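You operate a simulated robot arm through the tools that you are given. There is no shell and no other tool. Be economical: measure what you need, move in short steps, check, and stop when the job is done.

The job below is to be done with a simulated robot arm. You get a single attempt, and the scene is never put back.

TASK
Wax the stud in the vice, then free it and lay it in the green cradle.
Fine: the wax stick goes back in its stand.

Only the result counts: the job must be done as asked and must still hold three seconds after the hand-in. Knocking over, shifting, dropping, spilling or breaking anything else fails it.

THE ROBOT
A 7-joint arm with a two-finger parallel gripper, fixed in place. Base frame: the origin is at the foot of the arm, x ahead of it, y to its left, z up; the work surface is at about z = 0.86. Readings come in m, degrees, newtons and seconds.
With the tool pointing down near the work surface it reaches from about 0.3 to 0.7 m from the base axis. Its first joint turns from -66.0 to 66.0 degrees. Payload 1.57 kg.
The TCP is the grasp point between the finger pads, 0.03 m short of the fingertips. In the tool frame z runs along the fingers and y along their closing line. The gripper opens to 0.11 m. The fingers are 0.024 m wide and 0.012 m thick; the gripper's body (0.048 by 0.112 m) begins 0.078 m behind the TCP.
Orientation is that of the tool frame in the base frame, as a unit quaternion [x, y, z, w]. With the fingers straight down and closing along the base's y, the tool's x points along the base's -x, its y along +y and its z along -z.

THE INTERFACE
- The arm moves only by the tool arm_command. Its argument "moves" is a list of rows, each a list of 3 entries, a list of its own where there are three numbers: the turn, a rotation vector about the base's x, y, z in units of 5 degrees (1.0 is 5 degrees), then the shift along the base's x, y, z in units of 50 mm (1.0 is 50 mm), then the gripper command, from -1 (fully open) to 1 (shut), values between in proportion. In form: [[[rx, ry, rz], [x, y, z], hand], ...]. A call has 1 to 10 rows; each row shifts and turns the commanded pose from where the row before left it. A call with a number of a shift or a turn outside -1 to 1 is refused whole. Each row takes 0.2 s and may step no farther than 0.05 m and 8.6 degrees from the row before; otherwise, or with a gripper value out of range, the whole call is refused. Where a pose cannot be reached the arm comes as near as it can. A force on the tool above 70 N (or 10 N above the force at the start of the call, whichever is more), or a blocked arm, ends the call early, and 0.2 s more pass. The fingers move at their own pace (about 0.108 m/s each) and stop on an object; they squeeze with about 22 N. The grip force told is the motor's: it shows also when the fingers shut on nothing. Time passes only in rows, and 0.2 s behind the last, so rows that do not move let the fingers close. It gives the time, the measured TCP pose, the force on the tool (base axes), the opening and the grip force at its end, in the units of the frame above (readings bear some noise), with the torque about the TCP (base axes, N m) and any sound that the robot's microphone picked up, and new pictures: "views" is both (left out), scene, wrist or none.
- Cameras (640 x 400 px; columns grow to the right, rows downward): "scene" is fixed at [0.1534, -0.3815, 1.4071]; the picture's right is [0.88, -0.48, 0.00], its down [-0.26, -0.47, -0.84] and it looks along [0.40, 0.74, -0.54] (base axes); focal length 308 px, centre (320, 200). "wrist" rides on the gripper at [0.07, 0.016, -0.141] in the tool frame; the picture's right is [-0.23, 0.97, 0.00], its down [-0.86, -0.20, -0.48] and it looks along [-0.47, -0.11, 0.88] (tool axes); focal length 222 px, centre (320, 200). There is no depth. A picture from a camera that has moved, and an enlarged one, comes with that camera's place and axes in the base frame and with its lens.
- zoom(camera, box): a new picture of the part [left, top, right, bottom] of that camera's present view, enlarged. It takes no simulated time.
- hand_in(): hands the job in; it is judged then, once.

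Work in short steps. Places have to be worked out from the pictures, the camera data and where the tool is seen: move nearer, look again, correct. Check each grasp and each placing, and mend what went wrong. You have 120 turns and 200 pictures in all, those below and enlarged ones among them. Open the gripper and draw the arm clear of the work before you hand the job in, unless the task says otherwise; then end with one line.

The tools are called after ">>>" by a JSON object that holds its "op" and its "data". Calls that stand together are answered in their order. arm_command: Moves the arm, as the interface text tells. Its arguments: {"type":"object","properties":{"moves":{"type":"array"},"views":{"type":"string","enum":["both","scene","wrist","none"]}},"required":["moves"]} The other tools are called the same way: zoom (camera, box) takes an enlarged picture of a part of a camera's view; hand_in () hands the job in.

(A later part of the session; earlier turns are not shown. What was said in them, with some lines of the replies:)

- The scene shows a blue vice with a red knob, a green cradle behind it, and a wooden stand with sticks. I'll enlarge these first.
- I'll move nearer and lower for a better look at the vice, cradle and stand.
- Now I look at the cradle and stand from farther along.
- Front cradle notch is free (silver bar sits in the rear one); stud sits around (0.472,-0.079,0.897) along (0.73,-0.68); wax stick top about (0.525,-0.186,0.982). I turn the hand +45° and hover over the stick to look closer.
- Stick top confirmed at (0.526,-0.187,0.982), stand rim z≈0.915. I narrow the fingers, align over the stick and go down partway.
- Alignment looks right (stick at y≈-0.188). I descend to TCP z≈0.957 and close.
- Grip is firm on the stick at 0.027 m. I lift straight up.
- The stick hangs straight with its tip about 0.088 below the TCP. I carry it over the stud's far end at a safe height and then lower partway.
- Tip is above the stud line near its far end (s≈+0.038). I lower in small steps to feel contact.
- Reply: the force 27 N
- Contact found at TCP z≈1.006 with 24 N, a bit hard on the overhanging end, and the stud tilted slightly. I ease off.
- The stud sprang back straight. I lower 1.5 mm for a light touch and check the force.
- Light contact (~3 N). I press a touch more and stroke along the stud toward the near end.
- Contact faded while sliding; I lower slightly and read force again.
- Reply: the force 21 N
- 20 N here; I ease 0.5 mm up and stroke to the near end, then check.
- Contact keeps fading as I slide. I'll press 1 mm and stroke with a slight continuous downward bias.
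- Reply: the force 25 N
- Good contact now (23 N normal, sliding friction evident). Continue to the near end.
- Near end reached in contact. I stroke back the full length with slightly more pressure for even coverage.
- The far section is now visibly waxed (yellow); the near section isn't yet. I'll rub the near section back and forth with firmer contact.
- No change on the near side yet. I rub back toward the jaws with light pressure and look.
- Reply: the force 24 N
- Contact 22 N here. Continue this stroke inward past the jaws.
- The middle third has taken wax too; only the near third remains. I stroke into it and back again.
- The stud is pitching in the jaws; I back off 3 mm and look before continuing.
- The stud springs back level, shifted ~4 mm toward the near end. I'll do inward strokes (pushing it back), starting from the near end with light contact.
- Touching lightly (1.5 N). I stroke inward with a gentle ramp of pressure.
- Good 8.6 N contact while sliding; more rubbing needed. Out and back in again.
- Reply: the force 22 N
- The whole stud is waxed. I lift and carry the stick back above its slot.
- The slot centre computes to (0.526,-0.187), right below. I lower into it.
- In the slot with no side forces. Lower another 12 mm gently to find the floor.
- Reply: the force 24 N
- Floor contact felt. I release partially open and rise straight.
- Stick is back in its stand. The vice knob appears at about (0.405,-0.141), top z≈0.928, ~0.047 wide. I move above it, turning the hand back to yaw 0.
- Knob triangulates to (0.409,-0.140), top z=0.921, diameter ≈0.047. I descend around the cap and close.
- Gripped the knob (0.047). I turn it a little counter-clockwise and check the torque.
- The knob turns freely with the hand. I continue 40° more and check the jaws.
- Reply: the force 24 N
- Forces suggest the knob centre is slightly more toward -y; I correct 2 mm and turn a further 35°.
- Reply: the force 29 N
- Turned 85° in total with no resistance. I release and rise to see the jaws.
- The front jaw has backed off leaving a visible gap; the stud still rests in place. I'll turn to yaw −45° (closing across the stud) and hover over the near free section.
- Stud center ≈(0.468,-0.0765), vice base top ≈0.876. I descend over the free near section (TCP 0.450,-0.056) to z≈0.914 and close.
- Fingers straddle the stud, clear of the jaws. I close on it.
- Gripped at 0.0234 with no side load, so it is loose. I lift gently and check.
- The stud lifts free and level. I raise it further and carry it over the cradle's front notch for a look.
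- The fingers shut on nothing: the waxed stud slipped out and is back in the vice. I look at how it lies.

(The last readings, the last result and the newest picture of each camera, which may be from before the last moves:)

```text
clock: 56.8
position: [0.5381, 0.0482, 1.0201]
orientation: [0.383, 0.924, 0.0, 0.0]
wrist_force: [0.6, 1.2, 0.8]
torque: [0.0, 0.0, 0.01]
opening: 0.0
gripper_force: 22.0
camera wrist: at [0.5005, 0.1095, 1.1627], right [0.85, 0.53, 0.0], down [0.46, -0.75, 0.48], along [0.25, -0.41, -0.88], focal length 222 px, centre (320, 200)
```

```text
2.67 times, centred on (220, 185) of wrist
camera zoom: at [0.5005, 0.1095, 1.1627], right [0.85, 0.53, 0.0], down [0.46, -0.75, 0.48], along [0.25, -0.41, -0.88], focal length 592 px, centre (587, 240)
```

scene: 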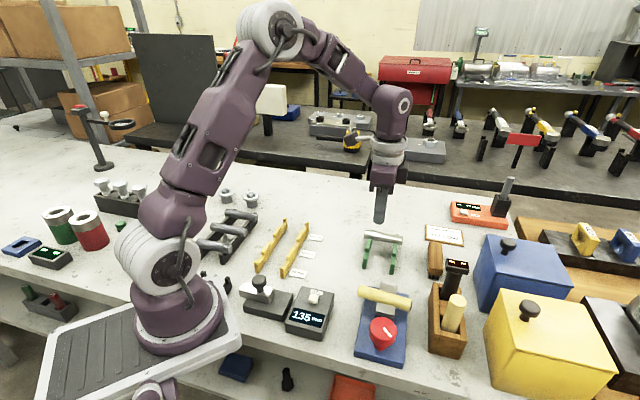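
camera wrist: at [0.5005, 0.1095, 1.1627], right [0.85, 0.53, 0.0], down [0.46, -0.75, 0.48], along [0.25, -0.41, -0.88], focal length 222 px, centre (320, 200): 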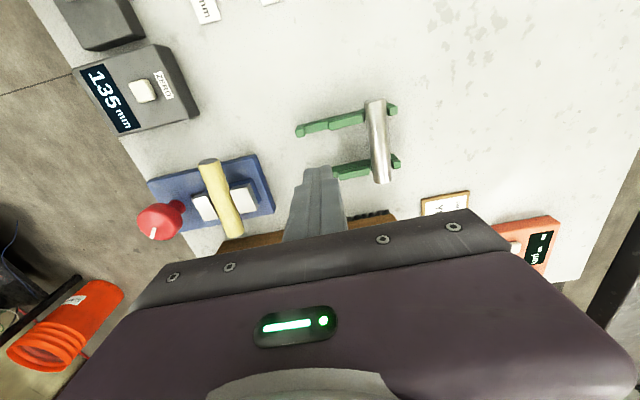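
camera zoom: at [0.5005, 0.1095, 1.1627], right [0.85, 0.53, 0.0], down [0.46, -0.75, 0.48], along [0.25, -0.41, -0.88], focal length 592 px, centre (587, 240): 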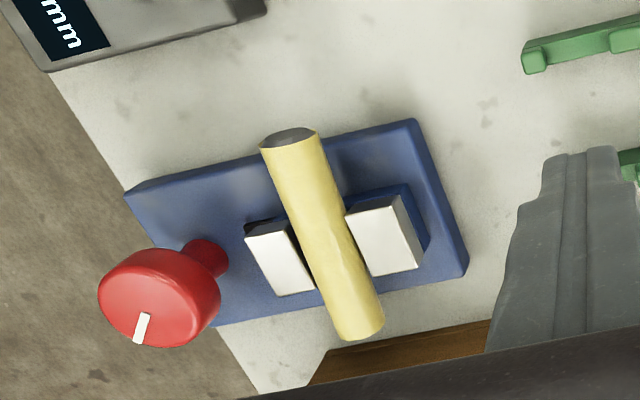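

It landed safely in the open vice, slightly askew. The off-centre grip is too marginal, so I'll slide the stud along its axis in the loose jaws until its centre is nearer my fingers, then lift slowly. First back over it.

>>> {"op": "arm_command", "data": {"moves": [[[0, 0, 0], [-0.44, -0.52, 0], -0.1], [[0, 0, 0], [-0.44, -0.52, 0], -0.1], [[0, 0, 0], [-0.44, -0.52, 0], -0.1], [[0, 0, 0], [-0.44, -0.52, 0], -0.1], [[0, 0, 0], [0, 0, 0], -0.1]], "views": "wrist"}}

>>> {"op": "zoom", "data": {"camera": "wrist", "box": [220, 80, 420, 230]}}

```text
clock: 58.0
position: [0.4519, -0.0553, 1.0195]
orientation: [0.382, 0.924, 0.0, 0.0]
wrist_force: [-0.3, 0.1, 0.3]
torque: [0.0, 0.05, 0.01]
opening: 0.0604
gripper_force: 0.0
camera wrist: at [0.4134, 0.0057, 1.1626], right [0.85, 0.53, 0.0], down [0.46, -0.75, 0.48], along [0.25, -0.41, -0.88], focal length 222 px, centre (320, 200)
```

wrist: 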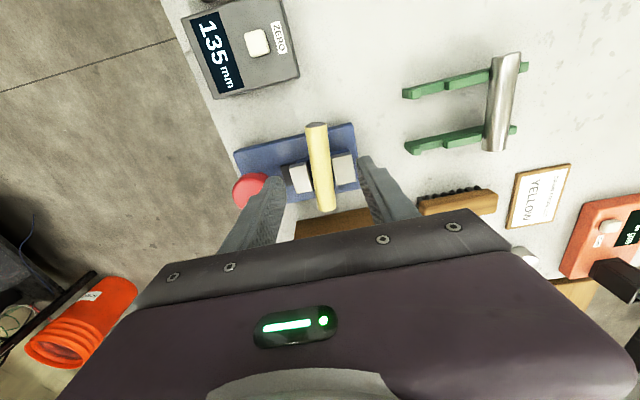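

```text
2.67 times, centred on (320, 155) of wrist
camera zoom: at [0.4134, 0.0057, 1.1626], right [0.85, 0.53, 0.0], down [0.46, -0.75, 0.48], along [0.25, -0.41, -0.88], focal length 592 px, centre (320, 320)
```

zoom: 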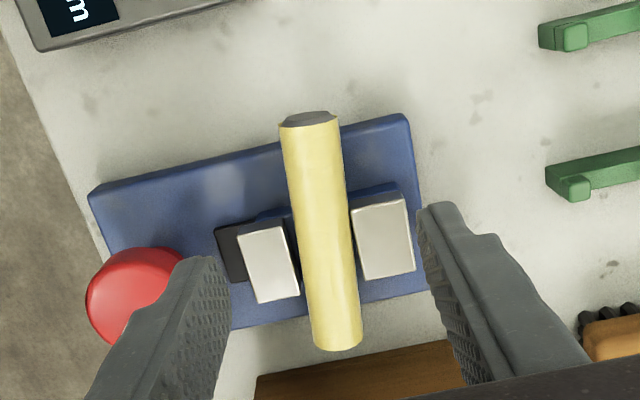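

The stud is a few degrees yawed in the open jaws. I descend at s≈-0.036, grip to straighten it, and drag it 11 mm toward the near side.

>>> {"op": "arm_command", "data": {"moves": [[[0, 0, 0], [-0.12, 0.066, -0.5], -0.1], [[0, 0, 0], [0, 0, -0.6], -0.1], [[0, 0, 0], [0, 0, -0.6], -0.1], [[0, 0, 0], [0, 0, -0.44], -0.1], [[0, 0, 0], [0, 0, 0], 0.4], [[0, 0, 0], [0, 0, 0], 1], [[0, 0, 0], [0, 0, 0], 1], [[0, 0, 0], [0, 0, 0], 1]], "views": "none"}}

>>> {"op": "zoom", "data": {"camera": "scene", "box": [350, 250, 430, 330]}}

```text
clock: 59.8
position: [0.4451, -0.0522, 0.9124]
orientation: [0.382, 0.924, 0.0, 0.0]
wrist_force: [0.4, 0.5, 0.6]
torque: [0.08, 0.07, -0.01]
opening: 0.0229
gripper_force: 21.7
```

```text
5.00 times, centred on (390, 290) of scene
camera zoom: at [0.1534, -0.3815, 1.4071], right [0.88, -0.48, 0.0], down [-0.26, -0.47, -0.84], along [0.4, 0.74, -0.54], focal length 1539 px, centre (-30, -250)
```

zoom: 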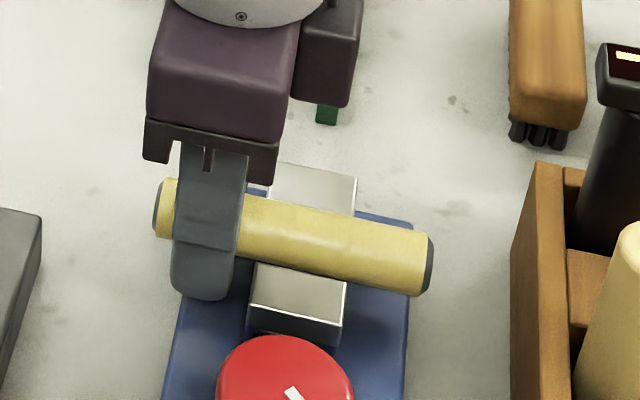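

Straightened. Now drag slowly toward the near side.

>>> {"op": "arm_command", "data": {"moves": [[[0, 0, 0], [-0.04, 0.04, 0], 1], [[0, 0, 0], [-0.04, 0.04, 0], 1], [[0, 0, 0], [-0.04, 0.04, 0], 1], [[0, 0, 0], [-0.03, 0.03, 0], 1], [[0, 0, 0], [0, 0, 0], 1]], "views": "none"}}

>>> {"op": "zoom", "data": {"camera": "scene", "box": [350, 250, 430, 330]}}

```text
clock: 61.0
position: [0.4374, -0.0434, 0.914]
orientation: [0.382, 0.924, 0.0, 0.001]
wrist_force: [0.0, -0.2, 0.2]
torque: [0.05, 0.07, 0.02]
opening: 0.0228
gripper_force: 22.0
```

```text
5.00 times, centred on (390, 290) of scene
camera zoom: at [0.1534, -0.3815, 1.4071], right [0.88, -0.48, 0.0], down [-0.26, -0.47, -0.84], along [0.4, 0.74, -0.54], focal length 1539 px, centre (-30, -250)
```

zoom: 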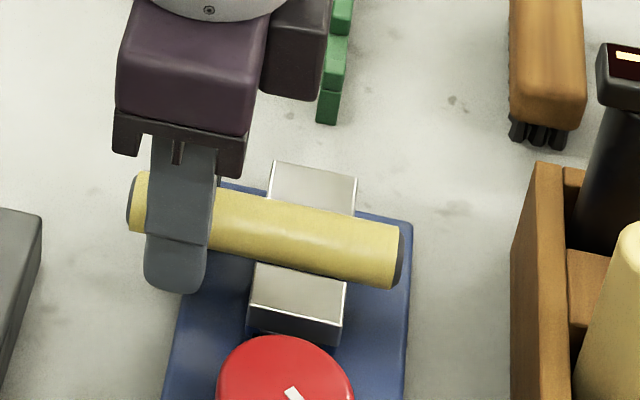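

Slid 11 mm; that's close to tipping, so I push back 3 mm, then loosen slightly, move the hand toward the jaws and regrip nearer the stud's centre.

>>> {"op": "arm_command", "data": {"moves": [[[0, 0, 0], [0.04, -0.04, 0], 1], [[0, 0, 0], [0, 0, 0], 1], [[0, 0, 0], [0, 0, 0], 0.4], [[0, 0, 0], [0, 0, 0], 0.4]], "views": "none"}}

>>> {"op": "zoom", "data": {"camera": "scene", "box": [350, 250, 430, 330]}}

```text
clock: 62.0
position: [0.4394, -0.0467, 0.9127]
orientation: [0.383, 0.924, 0.0, 0.001]
wrist_force: [0.5, -0.7, -0.4]
torque: [0.01, -0.01, -0.02]
opening: 0.033
gripper_force: 0.1
```

```text
5.00 times, centred on (390, 290) of scene
camera zoom: at [0.1534, -0.3815, 1.4071], right [0.88, -0.48, 0.0], down [-0.26, -0.47, -0.84], along [0.4, 0.74, -0.54], focal length 1539 px, centre (-30, -250)
```

zoom: 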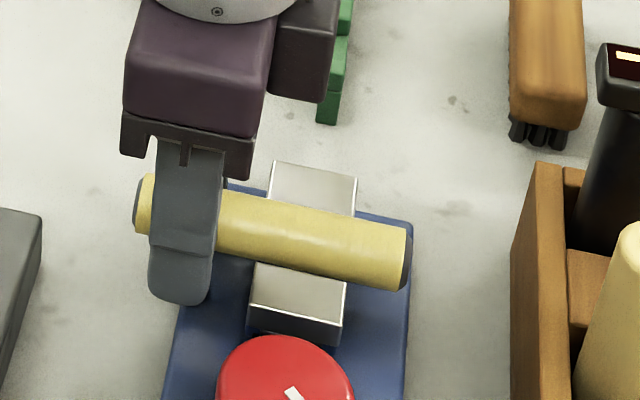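

>>> {"op": "arm_command", "data": {"moves": [[[0, 0, 0], [0.1, -0.1, 0], 0.4], [[0, 0, 0], [0.09, -0.09, 0], 0.4], [[0, 0, 0], [0, 0, 0], 0.4], [[0, 0, 0], [0, 0, 0], 1], [[0, 0, 0], [0, 0, 0], 1], [[0, 0, 0], [0, 0, 0], 1]], "views": "none"}}

>>> {"op": "zoom", "data": {"camera": "scene", "box": [350, 250, 430, 330]}}

```text
clock: 63.4
position: [0.4483, -0.056, 0.9128]
orientation: [0.382, 0.924, 0.0, 0.0]
wrist_force: [-0.3, 0.0, -0.7]
torque: [0.04, 0.06, -0.01]
opening: 0.0231
gripper_force: 22.0
```

```text
5.00 times, centred on (390, 290) of scene
camera zoom: at [0.1534, -0.3815, 1.4071], right [0.88, -0.48, 0.0], down [-0.26, -0.47, -0.84], along [0.4, 0.74, -0.54], focal length 1539 px, centre (-30, -250)
```

zoom: 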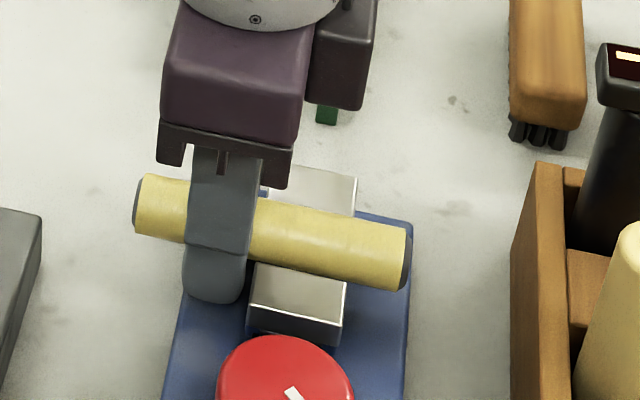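

Now gripping ~0.019 from the centre. Lift very slowly.

>>> {"op": "arm_command", "data": {"moves": [[[0, 0, 0], [0, 0, 0.02], 1], [[0, 0, 0], [0, 0, 0.03], 1], [[0, 0, 0], [0, 0, 0.04], 1], [[0, 0, 0], [0, 0, 0.05], 1], [[0, 0, 0], [0, 0, 0.05], 1], [[0, 0, 0], [0, 0, 0.05], 1], [[0, 0, 0], [0, 0, 0.04], 1], [[0, 0, 0], [0, 0, 0.02], 1], [[0, 0, 0], [0, 0, 0], 1]], "views": "none"}}

>>> {"op": "zoom", "data": {"camera": "scene", "box": [350, 250, 430, 330]}}

```text
clock: 65.4
position: [0.4497, -0.0551, 0.9283]
orientation: [0.383, 0.924, 0.0, 0.0]
wrist_force: [-0.1, 0.2, -3.8]
torque: [0.1, 0.05, -0.03]
opening: 0.0226
gripper_force: 22.4
```

```text
5.00 times, centred on (390, 290) of scene
camera zoom: at [0.1534, -0.3815, 1.4071], right [0.88, -0.48, 0.0], down [-0.26, -0.47, -0.84], along [0.4, 0.74, -0.54], focal length 1539 px, centre (-30, -250)
```

zoom: 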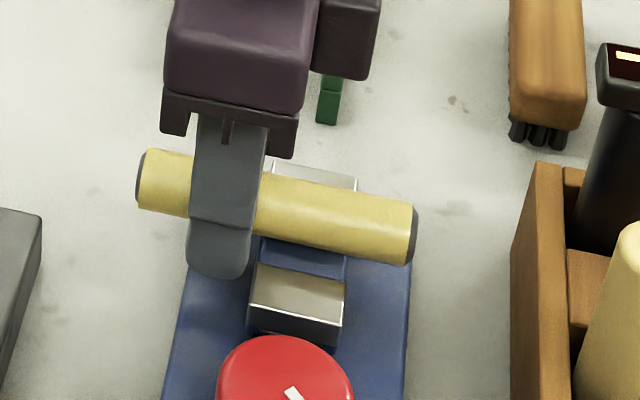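

Holding level. Another slow lift, checking for creep.

>>> {"op": "arm_command", "data": {"moves": [[[0, 0, 0], [0, 0, 0.03], 1], [[0, 0, 0], [0, 0, 0.05], 1], [[0, 0, 0], [0, 0, 0.06], 1], [[0, 0, 0], [0, 0, 0.06], 1], [[0, 0, 0], [0, 0, 0.06], 1], [[0, 0, 0], [0, 0, 0.04], 1], [[0, 0, 0], [0, 0, 0.02], 1], [[0, 0, 0], [0, 0, 0], 1]], "views": "none"}}

>>> {"op": "zoom", "data": {"camera": "scene", "box": [350, 250, 430, 330]}}

```text
clock: 67.2
position: [0.4488, -0.0563, 0.9451]
orientation: [0.383, 0.924, -0.001, 0.0]
wrist_force: [0.7, -0.4, -3.9]
torque: [0.02, 0.05, 0.0]
opening: 0.0231
gripper_force: 21.4
```

```text
5.00 times, centred on (390, 290) of scene
camera zoom: at [0.1534, -0.3815, 1.4071], right [0.88, -0.48, 0.0], down [-0.26, -0.47, -0.84], along [0.4, 0.74, -0.54], focal length 1539 px, centre (-30, -250)
```

zoom: 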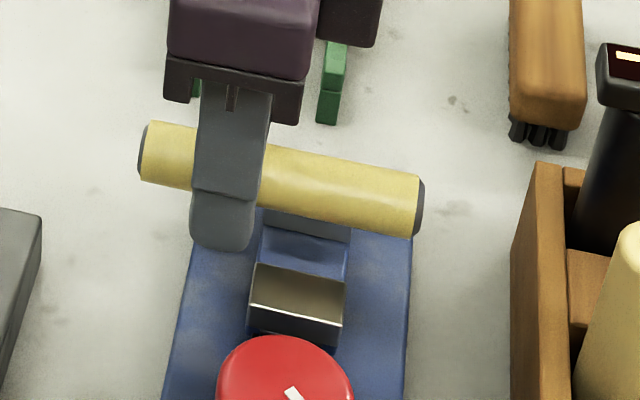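

Secure. Move level and slowly toward the cradle, in two parts.

>>> {"op": "arm_command", "data": {"moves": [[[0, 0, 0], [0.04, 0.05, 0], 1], [[0, 0, 0], [0.09, 0.1, 0], 1], [[0, 0, 0], [0.1, 0.12, 0], 1], [[0, 0, 0], [0.1, 0.12, 0], 1], [[0, 0, 0], [0.1, 0.12, 0], 1], [[0, 0, 0], [0.1, 0.12, 0], 1], [[0, 0, 0], [0.1, 0.12, 0], 1], [[0, 0, 0], [0.09, 0.1, 0], 1], [[0, 0, 0], [0.04, 0.05, 0], 1], [[0, 0, 0], [0, 0, 0], 1]], "views": "none"}}

>>> {"op": "zoom", "data": {"camera": "scene", "box": [340, 200, 430, 300]}}

```text
clock: 69.4
position: [0.4868, -0.0112, 0.9435]
orientation: [0.383, 0.924, 0.0, 0.001]
wrist_force: [0.2, 0.4, -3.5]
torque: [0.07, 0.05, 0.01]
opening: 0.0228
gripper_force: 22.0
```

```text
4.00 times, centred on (385, 250) of scene
camera zoom: at [0.1535, -0.3815, 1.4071], right [0.88, -0.48, 0.0], down [-0.26, -0.47, -0.84], along [0.4, 0.74, -0.54], focal length 1232 px, centre (60, 0)
```

zoom: 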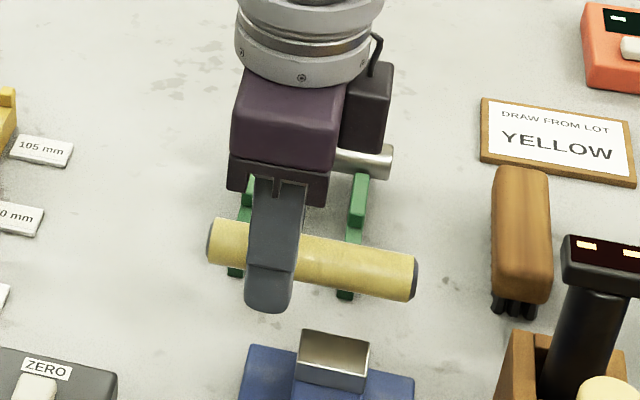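

>>> {"op": "arm_command", "data": {"moves": [[[0, 0, 0], [0.05, 0.06, 0], 1], [[0, 0, 0], [0.11, 0.13, 0], 1], [[0, 0, 0], [0.13, 0.15, 0], 1], [[0, 0, 0], [0.13, 0.15, 0], 1], [[0, 0, 0], [0.13, 0.15, 0], 1], [[0, 0, 0], [0.13, 0.15, 0], 1], [[0, 0, 0], [0.13, 0.15, 0], 1], [[0, 0, 0], [0.12, 0.14, 0], 1], [[0, 0, 0], [0.07, 0.08, 0], 1], [[0, 0, 0], [0, 0, 0], 1]], "views": "wrist"}}

>>> {"op": "zoom", "data": {"camera": "scene", "box": [350, 210, 420, 280]}}

>>> {"op": "zoom", "data": {"camera": "wrist", "box": [220, 90, 420, 240]}}

```text
clock: 71.6
position: [0.5373, 0.0478, 0.944]
orientation: [0.383, 0.924, -0.001, 0.0]
wrist_force: [-0.7, 0.1, -2.9]
torque: [0.03, 0.05, 0.0]
opening: 0.023
gripper_force: 22.2
camera wrist: at [0.4986, 0.1087, 1.0865], right [0.85, 0.53, 0.0], down [0.46, -0.75, 0.48], along [0.25, -0.41, -0.88], focal length 222 px, centre (320, 200)
```

wrist: 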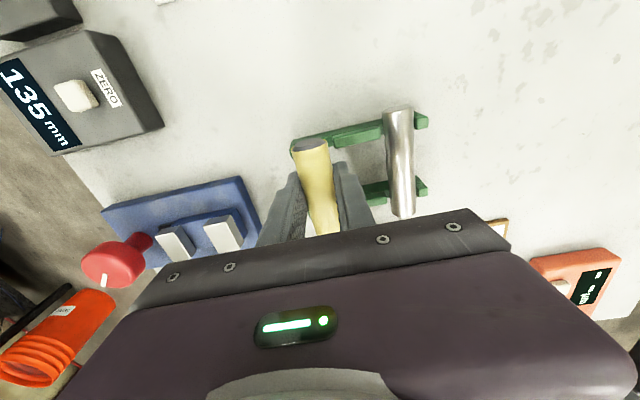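

```text
5.71 times, centred on (385, 245) of scene
camera zoom: at [0.1535, -0.3815, 1.4071], right [0.88, -0.48, 0.0], down [-0.26, -0.47, -0.84], along [0.4, 0.74, -0.54], focal length 1759 px, centre (-51, -57)
```

zoom: 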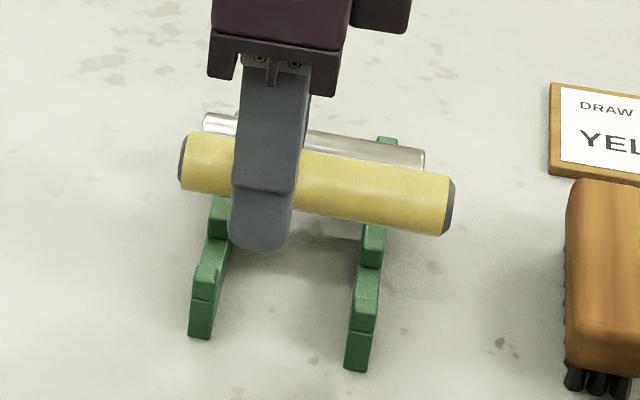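

```text
2.67 times, centred on (320, 165) of wrist
camera zoom: at [0.4986, 0.1087, 1.0865], right [0.85, 0.53, 0.0], down [0.46, -0.75, 0.48], along [0.25, -0.41, -0.88], focal length 592 px, centre (320, 293)
```

zoom: 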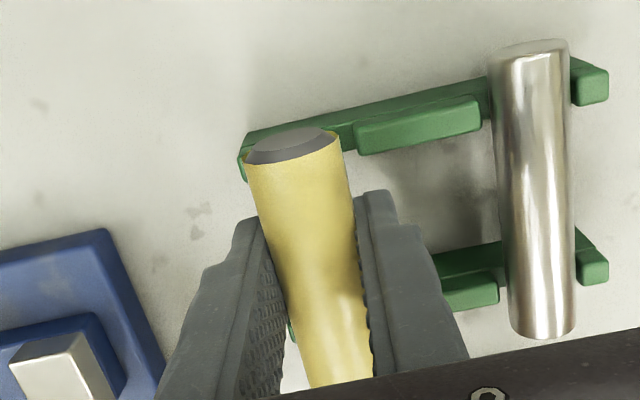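

Aligned with the notch (perp 0.414, finger inside the near rail by ~3 mm). I lower slowly, most of the way.

>>> {"op": "arm_command", "data": {"moves": [[[0, 0, 0], [0, 0, -0.05], 1], [[0, 0, 0], [0, 0, -0.1], 1], [[0, 0, 0], [0, 0, -0.12], 1], [[0, 0, 0], [0, 0, -0.12], 1], [[0, 0, 0], [0, 0, -0.12], 1], [[0, 0, 0], [0, 0, -0.12], 1], [[0, 0, 0], [0, 0, -0.1], 1], [[0, 0, 0], [0, 0, -0.05], 1], [[0, 0, 0], [0, 0, 0], 1]], "views": "none"}}

>>> {"op": "zoom", "data": {"camera": "scene", "box": [350, 210, 420, 280]}}

>>> {"op": "zoom", "data": {"camera": "wrist", "box": [220, 90, 420, 240]}}

```text
clock: 73.6
position: [0.5362, 0.0476, 0.9048]
orientation: [0.382, 0.924, 0.001, 0.001]
wrist_force: [0.3, 0.7, -4.2]
torque: [0.08, 0.04, 0.0]
opening: 0.0228
gripper_force: 22.4
```

```text
5.71 times, centred on (385, 245) of scene
camera zoom: at [0.1535, -0.3815, 1.4071], right [0.88, -0.48, 0.0], down [-0.26, -0.47, -0.84], along [0.4, 0.74, -0.54], focal length 1759 px, centre (-51, -57)
```

zoom: 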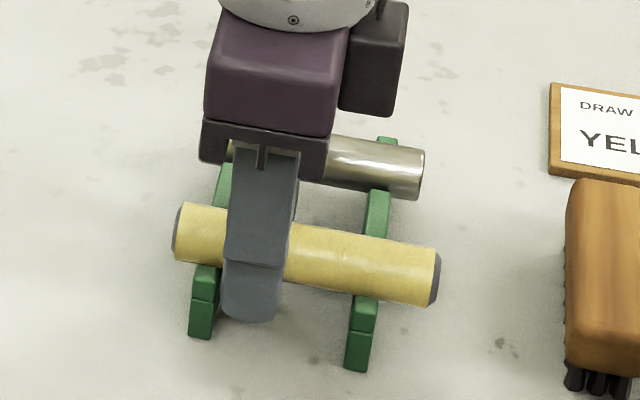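

```text
2.67 times, centred on (320, 165) of wrist
camera zoom: at [0.4986, 0.1085, 1.0473], right [0.85, 0.53, 0.0], down [0.46, -0.75, 0.48], along [0.25, -0.41, -0.88], focal length 592 px, centre (320, 293)
```

zoom: 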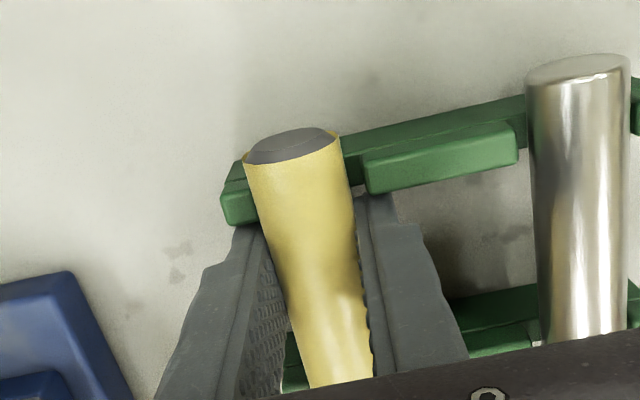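

Nearly there; I shift ~1.5 mm toward the rear and lower 8 mm more.

>>> {"op": "arm_command", "data": {"moves": [[[0, 0, 0], [0.02, 0.02, -0.04], 1], [[0, 0, 0], [0.01, 0.01, -0.04], 1], [[0, 0, 0], [0, 0, -0.04], 1], [[0, 0, 0], [0, 0, -0.04], 1], [[0, 0, 0], [0, 0, 0], 1]], "views": "none"}}

>>> {"op": "zoom", "data": {"camera": "wrist", "box": [220, 90, 420, 240]}}

>>> {"op": "zoom", "data": {"camera": "scene", "box": [350, 210, 420, 280]}}

```text
clock: 74.8
position: [0.5379, 0.0487, 0.8977]
orientation: [0.383, 0.924, 0.001, 0.001]
wrist_force: [-1.2, -1.8, 18.2]
torque: [-0.04, -0.02, 0.0]
opening: 0.0231
gripper_force: 22.7
```

```text
2.67 times, centred on (320, 165) of wrist
camera zoom: at [0.5, 0.1102, 1.04], right [0.85, 0.53, 0.0], down [0.46, -0.75, 0.48], along [0.25, -0.41, -0.88], focal length 592 px, centre (320, 293)
```

zoom: 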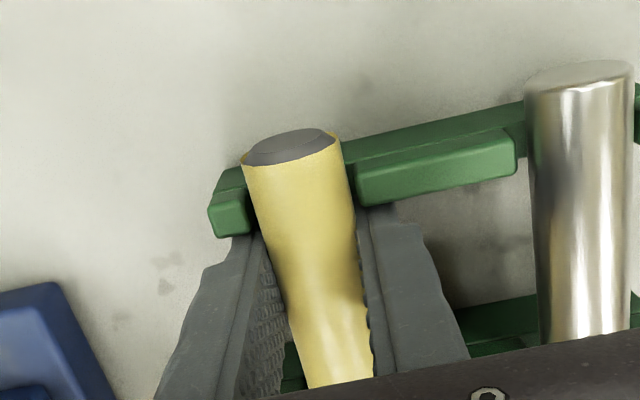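

```text
5.71 times, centred on (385, 245) of scene
camera zoom: at [0.153, -0.3815, 1.4071], right [0.88, -0.48, 0.0], down [-0.26, -0.47, -0.84], along [0.4, 0.74, -0.54], focal length 1759 px, centre (-51, -57)
```

zoom: 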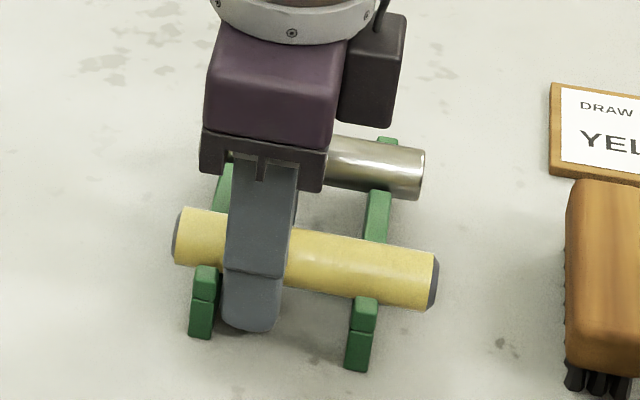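

Contact (18 N) and the stud appears between the notch shoulders. I ease pressure and loosen slightly to see whether it's seated.

>>> {"op": "arm_command", "data": {"moves": [[[0, 0, 0], [0, 0, 0.02], 1], [[0, 0, 0], [0, 0, 0], 0.45], [[0, 0, 0], [0, 0, 0], 0.35], [[0, 0, 0], [0, 0, 0], 0.35]], "views": "none"}}

>>> {"op": "zoom", "data": {"camera": "wrist", "box": [220, 90, 420, 240]}}

>>> {"op": "zoom", "data": {"camera": "scene", "box": [350, 210, 420, 280]}}

```text
clock: 75.8
position: [0.5387, 0.0499, 0.8986]
orientation: [0.383, 0.924, 0.0, 0.001]
wrist_force: [0.4, 0.1, 0.6]
torque: [0.01, 0.03, -0.01]
opening: 0.0362
gripper_force: 0.0
```

```text
2.67 times, centred on (320, 165) of wrist
camera zoom: at [0.5, 0.1101, 1.0405], right [0.85, 0.53, 0.0], down [0.46, -0.75, 0.48], along [0.25, -0.41, -0.88], focal length 592 px, centre (320, 293)
```

zoom: 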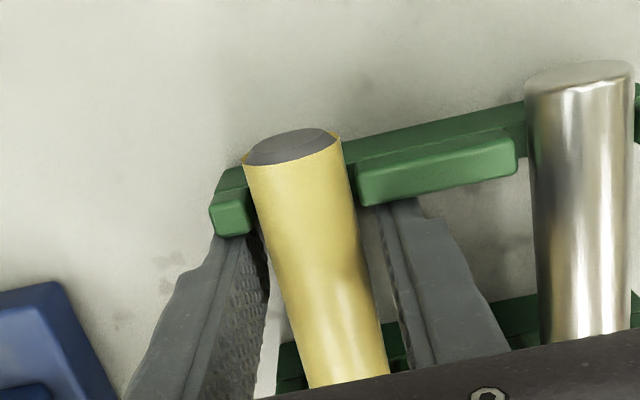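

```text
5.71 times, centred on (385, 245) of scene
camera zoom: at [0.1534, -0.3815, 1.4071], right [0.88, -0.48, 0.0], down [-0.26, -0.47, -0.84], along [0.4, 0.74, -0.54], focal length 1759 px, centre (-51, -57)
```

zoom: 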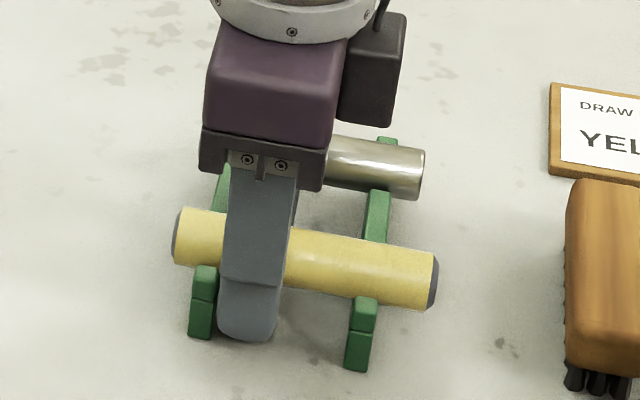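

The stud stayed put, seated in the notch. I rise straight up slowly.

>>> {"op": "arm_command", "data": {"moves": [[[0, 0, 0], [0, 0, 0.1], 0.25], [[0, 0, 0], [0, 0, 0.2], 0.25], [[0, 0, 0], [0, 0, 0.4], 0.25], [[0, 0, 0], [0, 0, 0.6], -0.1], [[0, 0, 0], [0, 0, 0.8], -1], [[0, 0, 0], [0, 0, 0.8], -1], [[0, 0, 0], [0, 0, 0], -1]]}}

>>> {"op": "zoom", "data": {"camera": "wrist", "box": [220, 80, 420, 230]}}

>>> {"op": "zoom", "data": {"camera": "scene", "box": [350, 210, 420, 280]}}

```text
clock: 77.4
position: [0.5383, 0.0494, 1.0429]
orientation: [0.383, 0.924, 0.001, 0.001]
wrist_force: [0.0, 0.4, 0.4]
torque: [-0.01, -0.02, 0.01]
opening: 0.1098
gripper_force: 0.2
camera wrist: at [0.4991, 0.1106, 1.1861], right [0.85, 0.53, 0.0], down [0.46, -0.75, 0.48], along [0.25, -0.41, -0.88], focal length 222 px, centre (320, 200)
```

scene: 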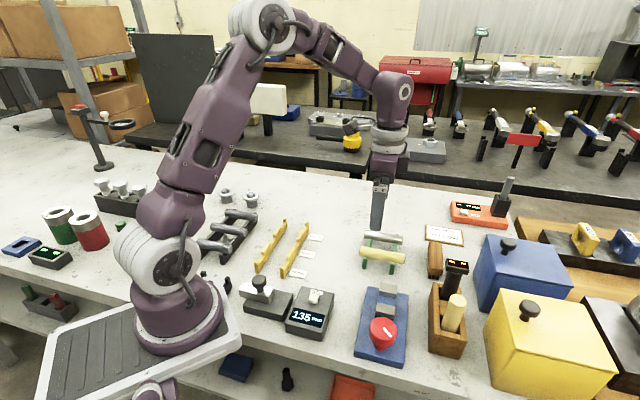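
wrist: 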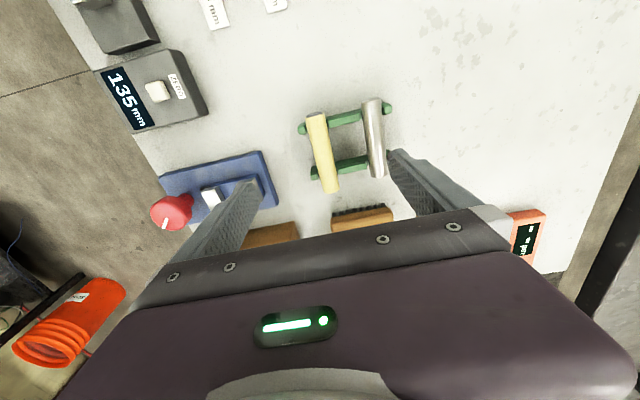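

```text
2.67 times, centred on (320, 155) of wrist
camera zoom: at [0.4991, 0.1106, 1.1861], right [0.85, 0.53, 0.0], down [0.46, -0.75, 0.48], along [0.25, -0.41, -0.88], focal length 592 px, centre (320, 320)
```

zoom: 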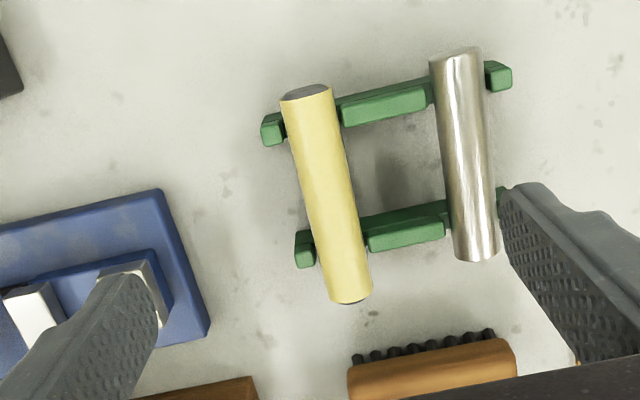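

```text
5.71 times, centred on (385, 245) of scene
camera zoom: at [0.1534, -0.3815, 1.4071], right [0.88, -0.48, 0.0], down [-0.26, -0.47, -0.84], along [0.4, 0.74, -0.54], focal length 1759 px, centre (-51, -57)
```

zoom: 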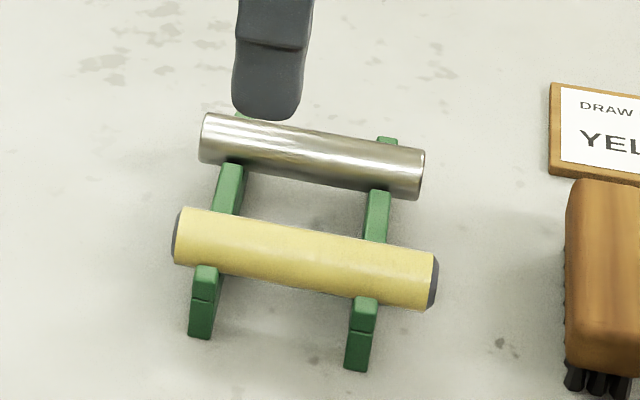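

The waxed stud lies level in the green cradle's front notch across both rails. The stick is in its stand and nothing else is disturbed. I draw the arm clear.

>>> {"op": "arm_command", "data": {"moves": [[[0, 0, 0], [-0.2, 0, 0.8], -1], [[0, 0, 0], [-0.4, 0, 0.9], -1], [[0, 0, 0], [-0.6, 0, 0.9], -1], [[0, 0, 0], [-0.6, 0, 0.5], -1], [[0, 0, 0], [0, 0, 0], -1], [[0, 0, 0], [0, 0, 0], -1]], "views": "scene"}}

>>> {"op": "zoom", "data": {"camera": "scene", "box": [340, 210, 490, 360]}}

```text
refused: row 3 steps farther than a row can; nothing moved
```

```text
2.67 times, centred on (415, 285) of scene
camera zoom: at [0.1534, -0.3815, 1.4071], right [0.88, -0.48, 0.0], down [-0.26, -0.47, -0.84], along [0.4, 0.74, -0.54], focal length 821 px, centre (67, -27)
```

zoom: 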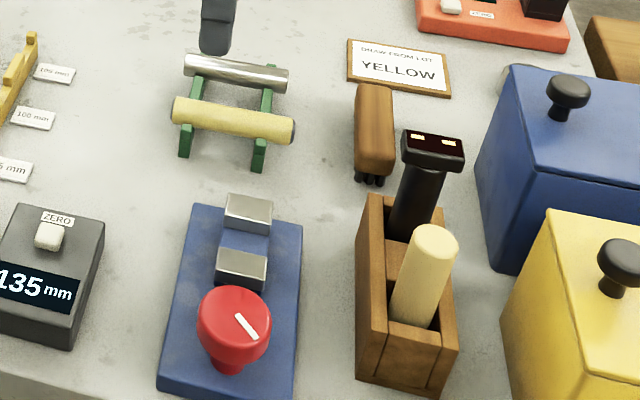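

That call was refused for too large a step; I retry with smaller steps.

>>> {"op": "arm_command", "data": {"moves": [[[0, 0, 0], [0, 0, 0.8], -1], [[0, 0, 0], [-0.3, 0, 0.8], -1], [[0, 0, 0], [-0.5, 0, 0.7], -1], [[0, 0, 0], [-0.5, 0, 0.5], -1], [[0, 0, 0], [0, 0, 0], -1]], "views": "scene"}}

```text
clock: 78.6
position: [0.4721, 0.0485, 1.1829]
orientation: [0.382, 0.924, 0.0, 0.0]
wrist_force: [0.2, 0.3, 0.2]
torque: [0.02, 0.04, -0.02]
opening: 0.1102
gripper_force: 0.0
```

scene: 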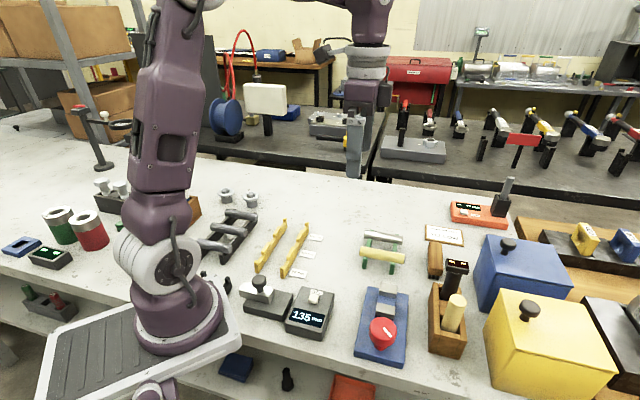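

The arm is clear, the stud is stable in the cradle, and the wax stick is in its stand, so I hand in.

>>> {"op": "hand_in", "data": {}}

```text
The job is handed in.
```

The stud is waxed along its full visible length, freed from the vice and lying in the front notch of the green cradle, and the wax stick is back in its stand; it slipped from the gripper once while being lifted and fell back into the open vice, before a second, slower lift succeeded.
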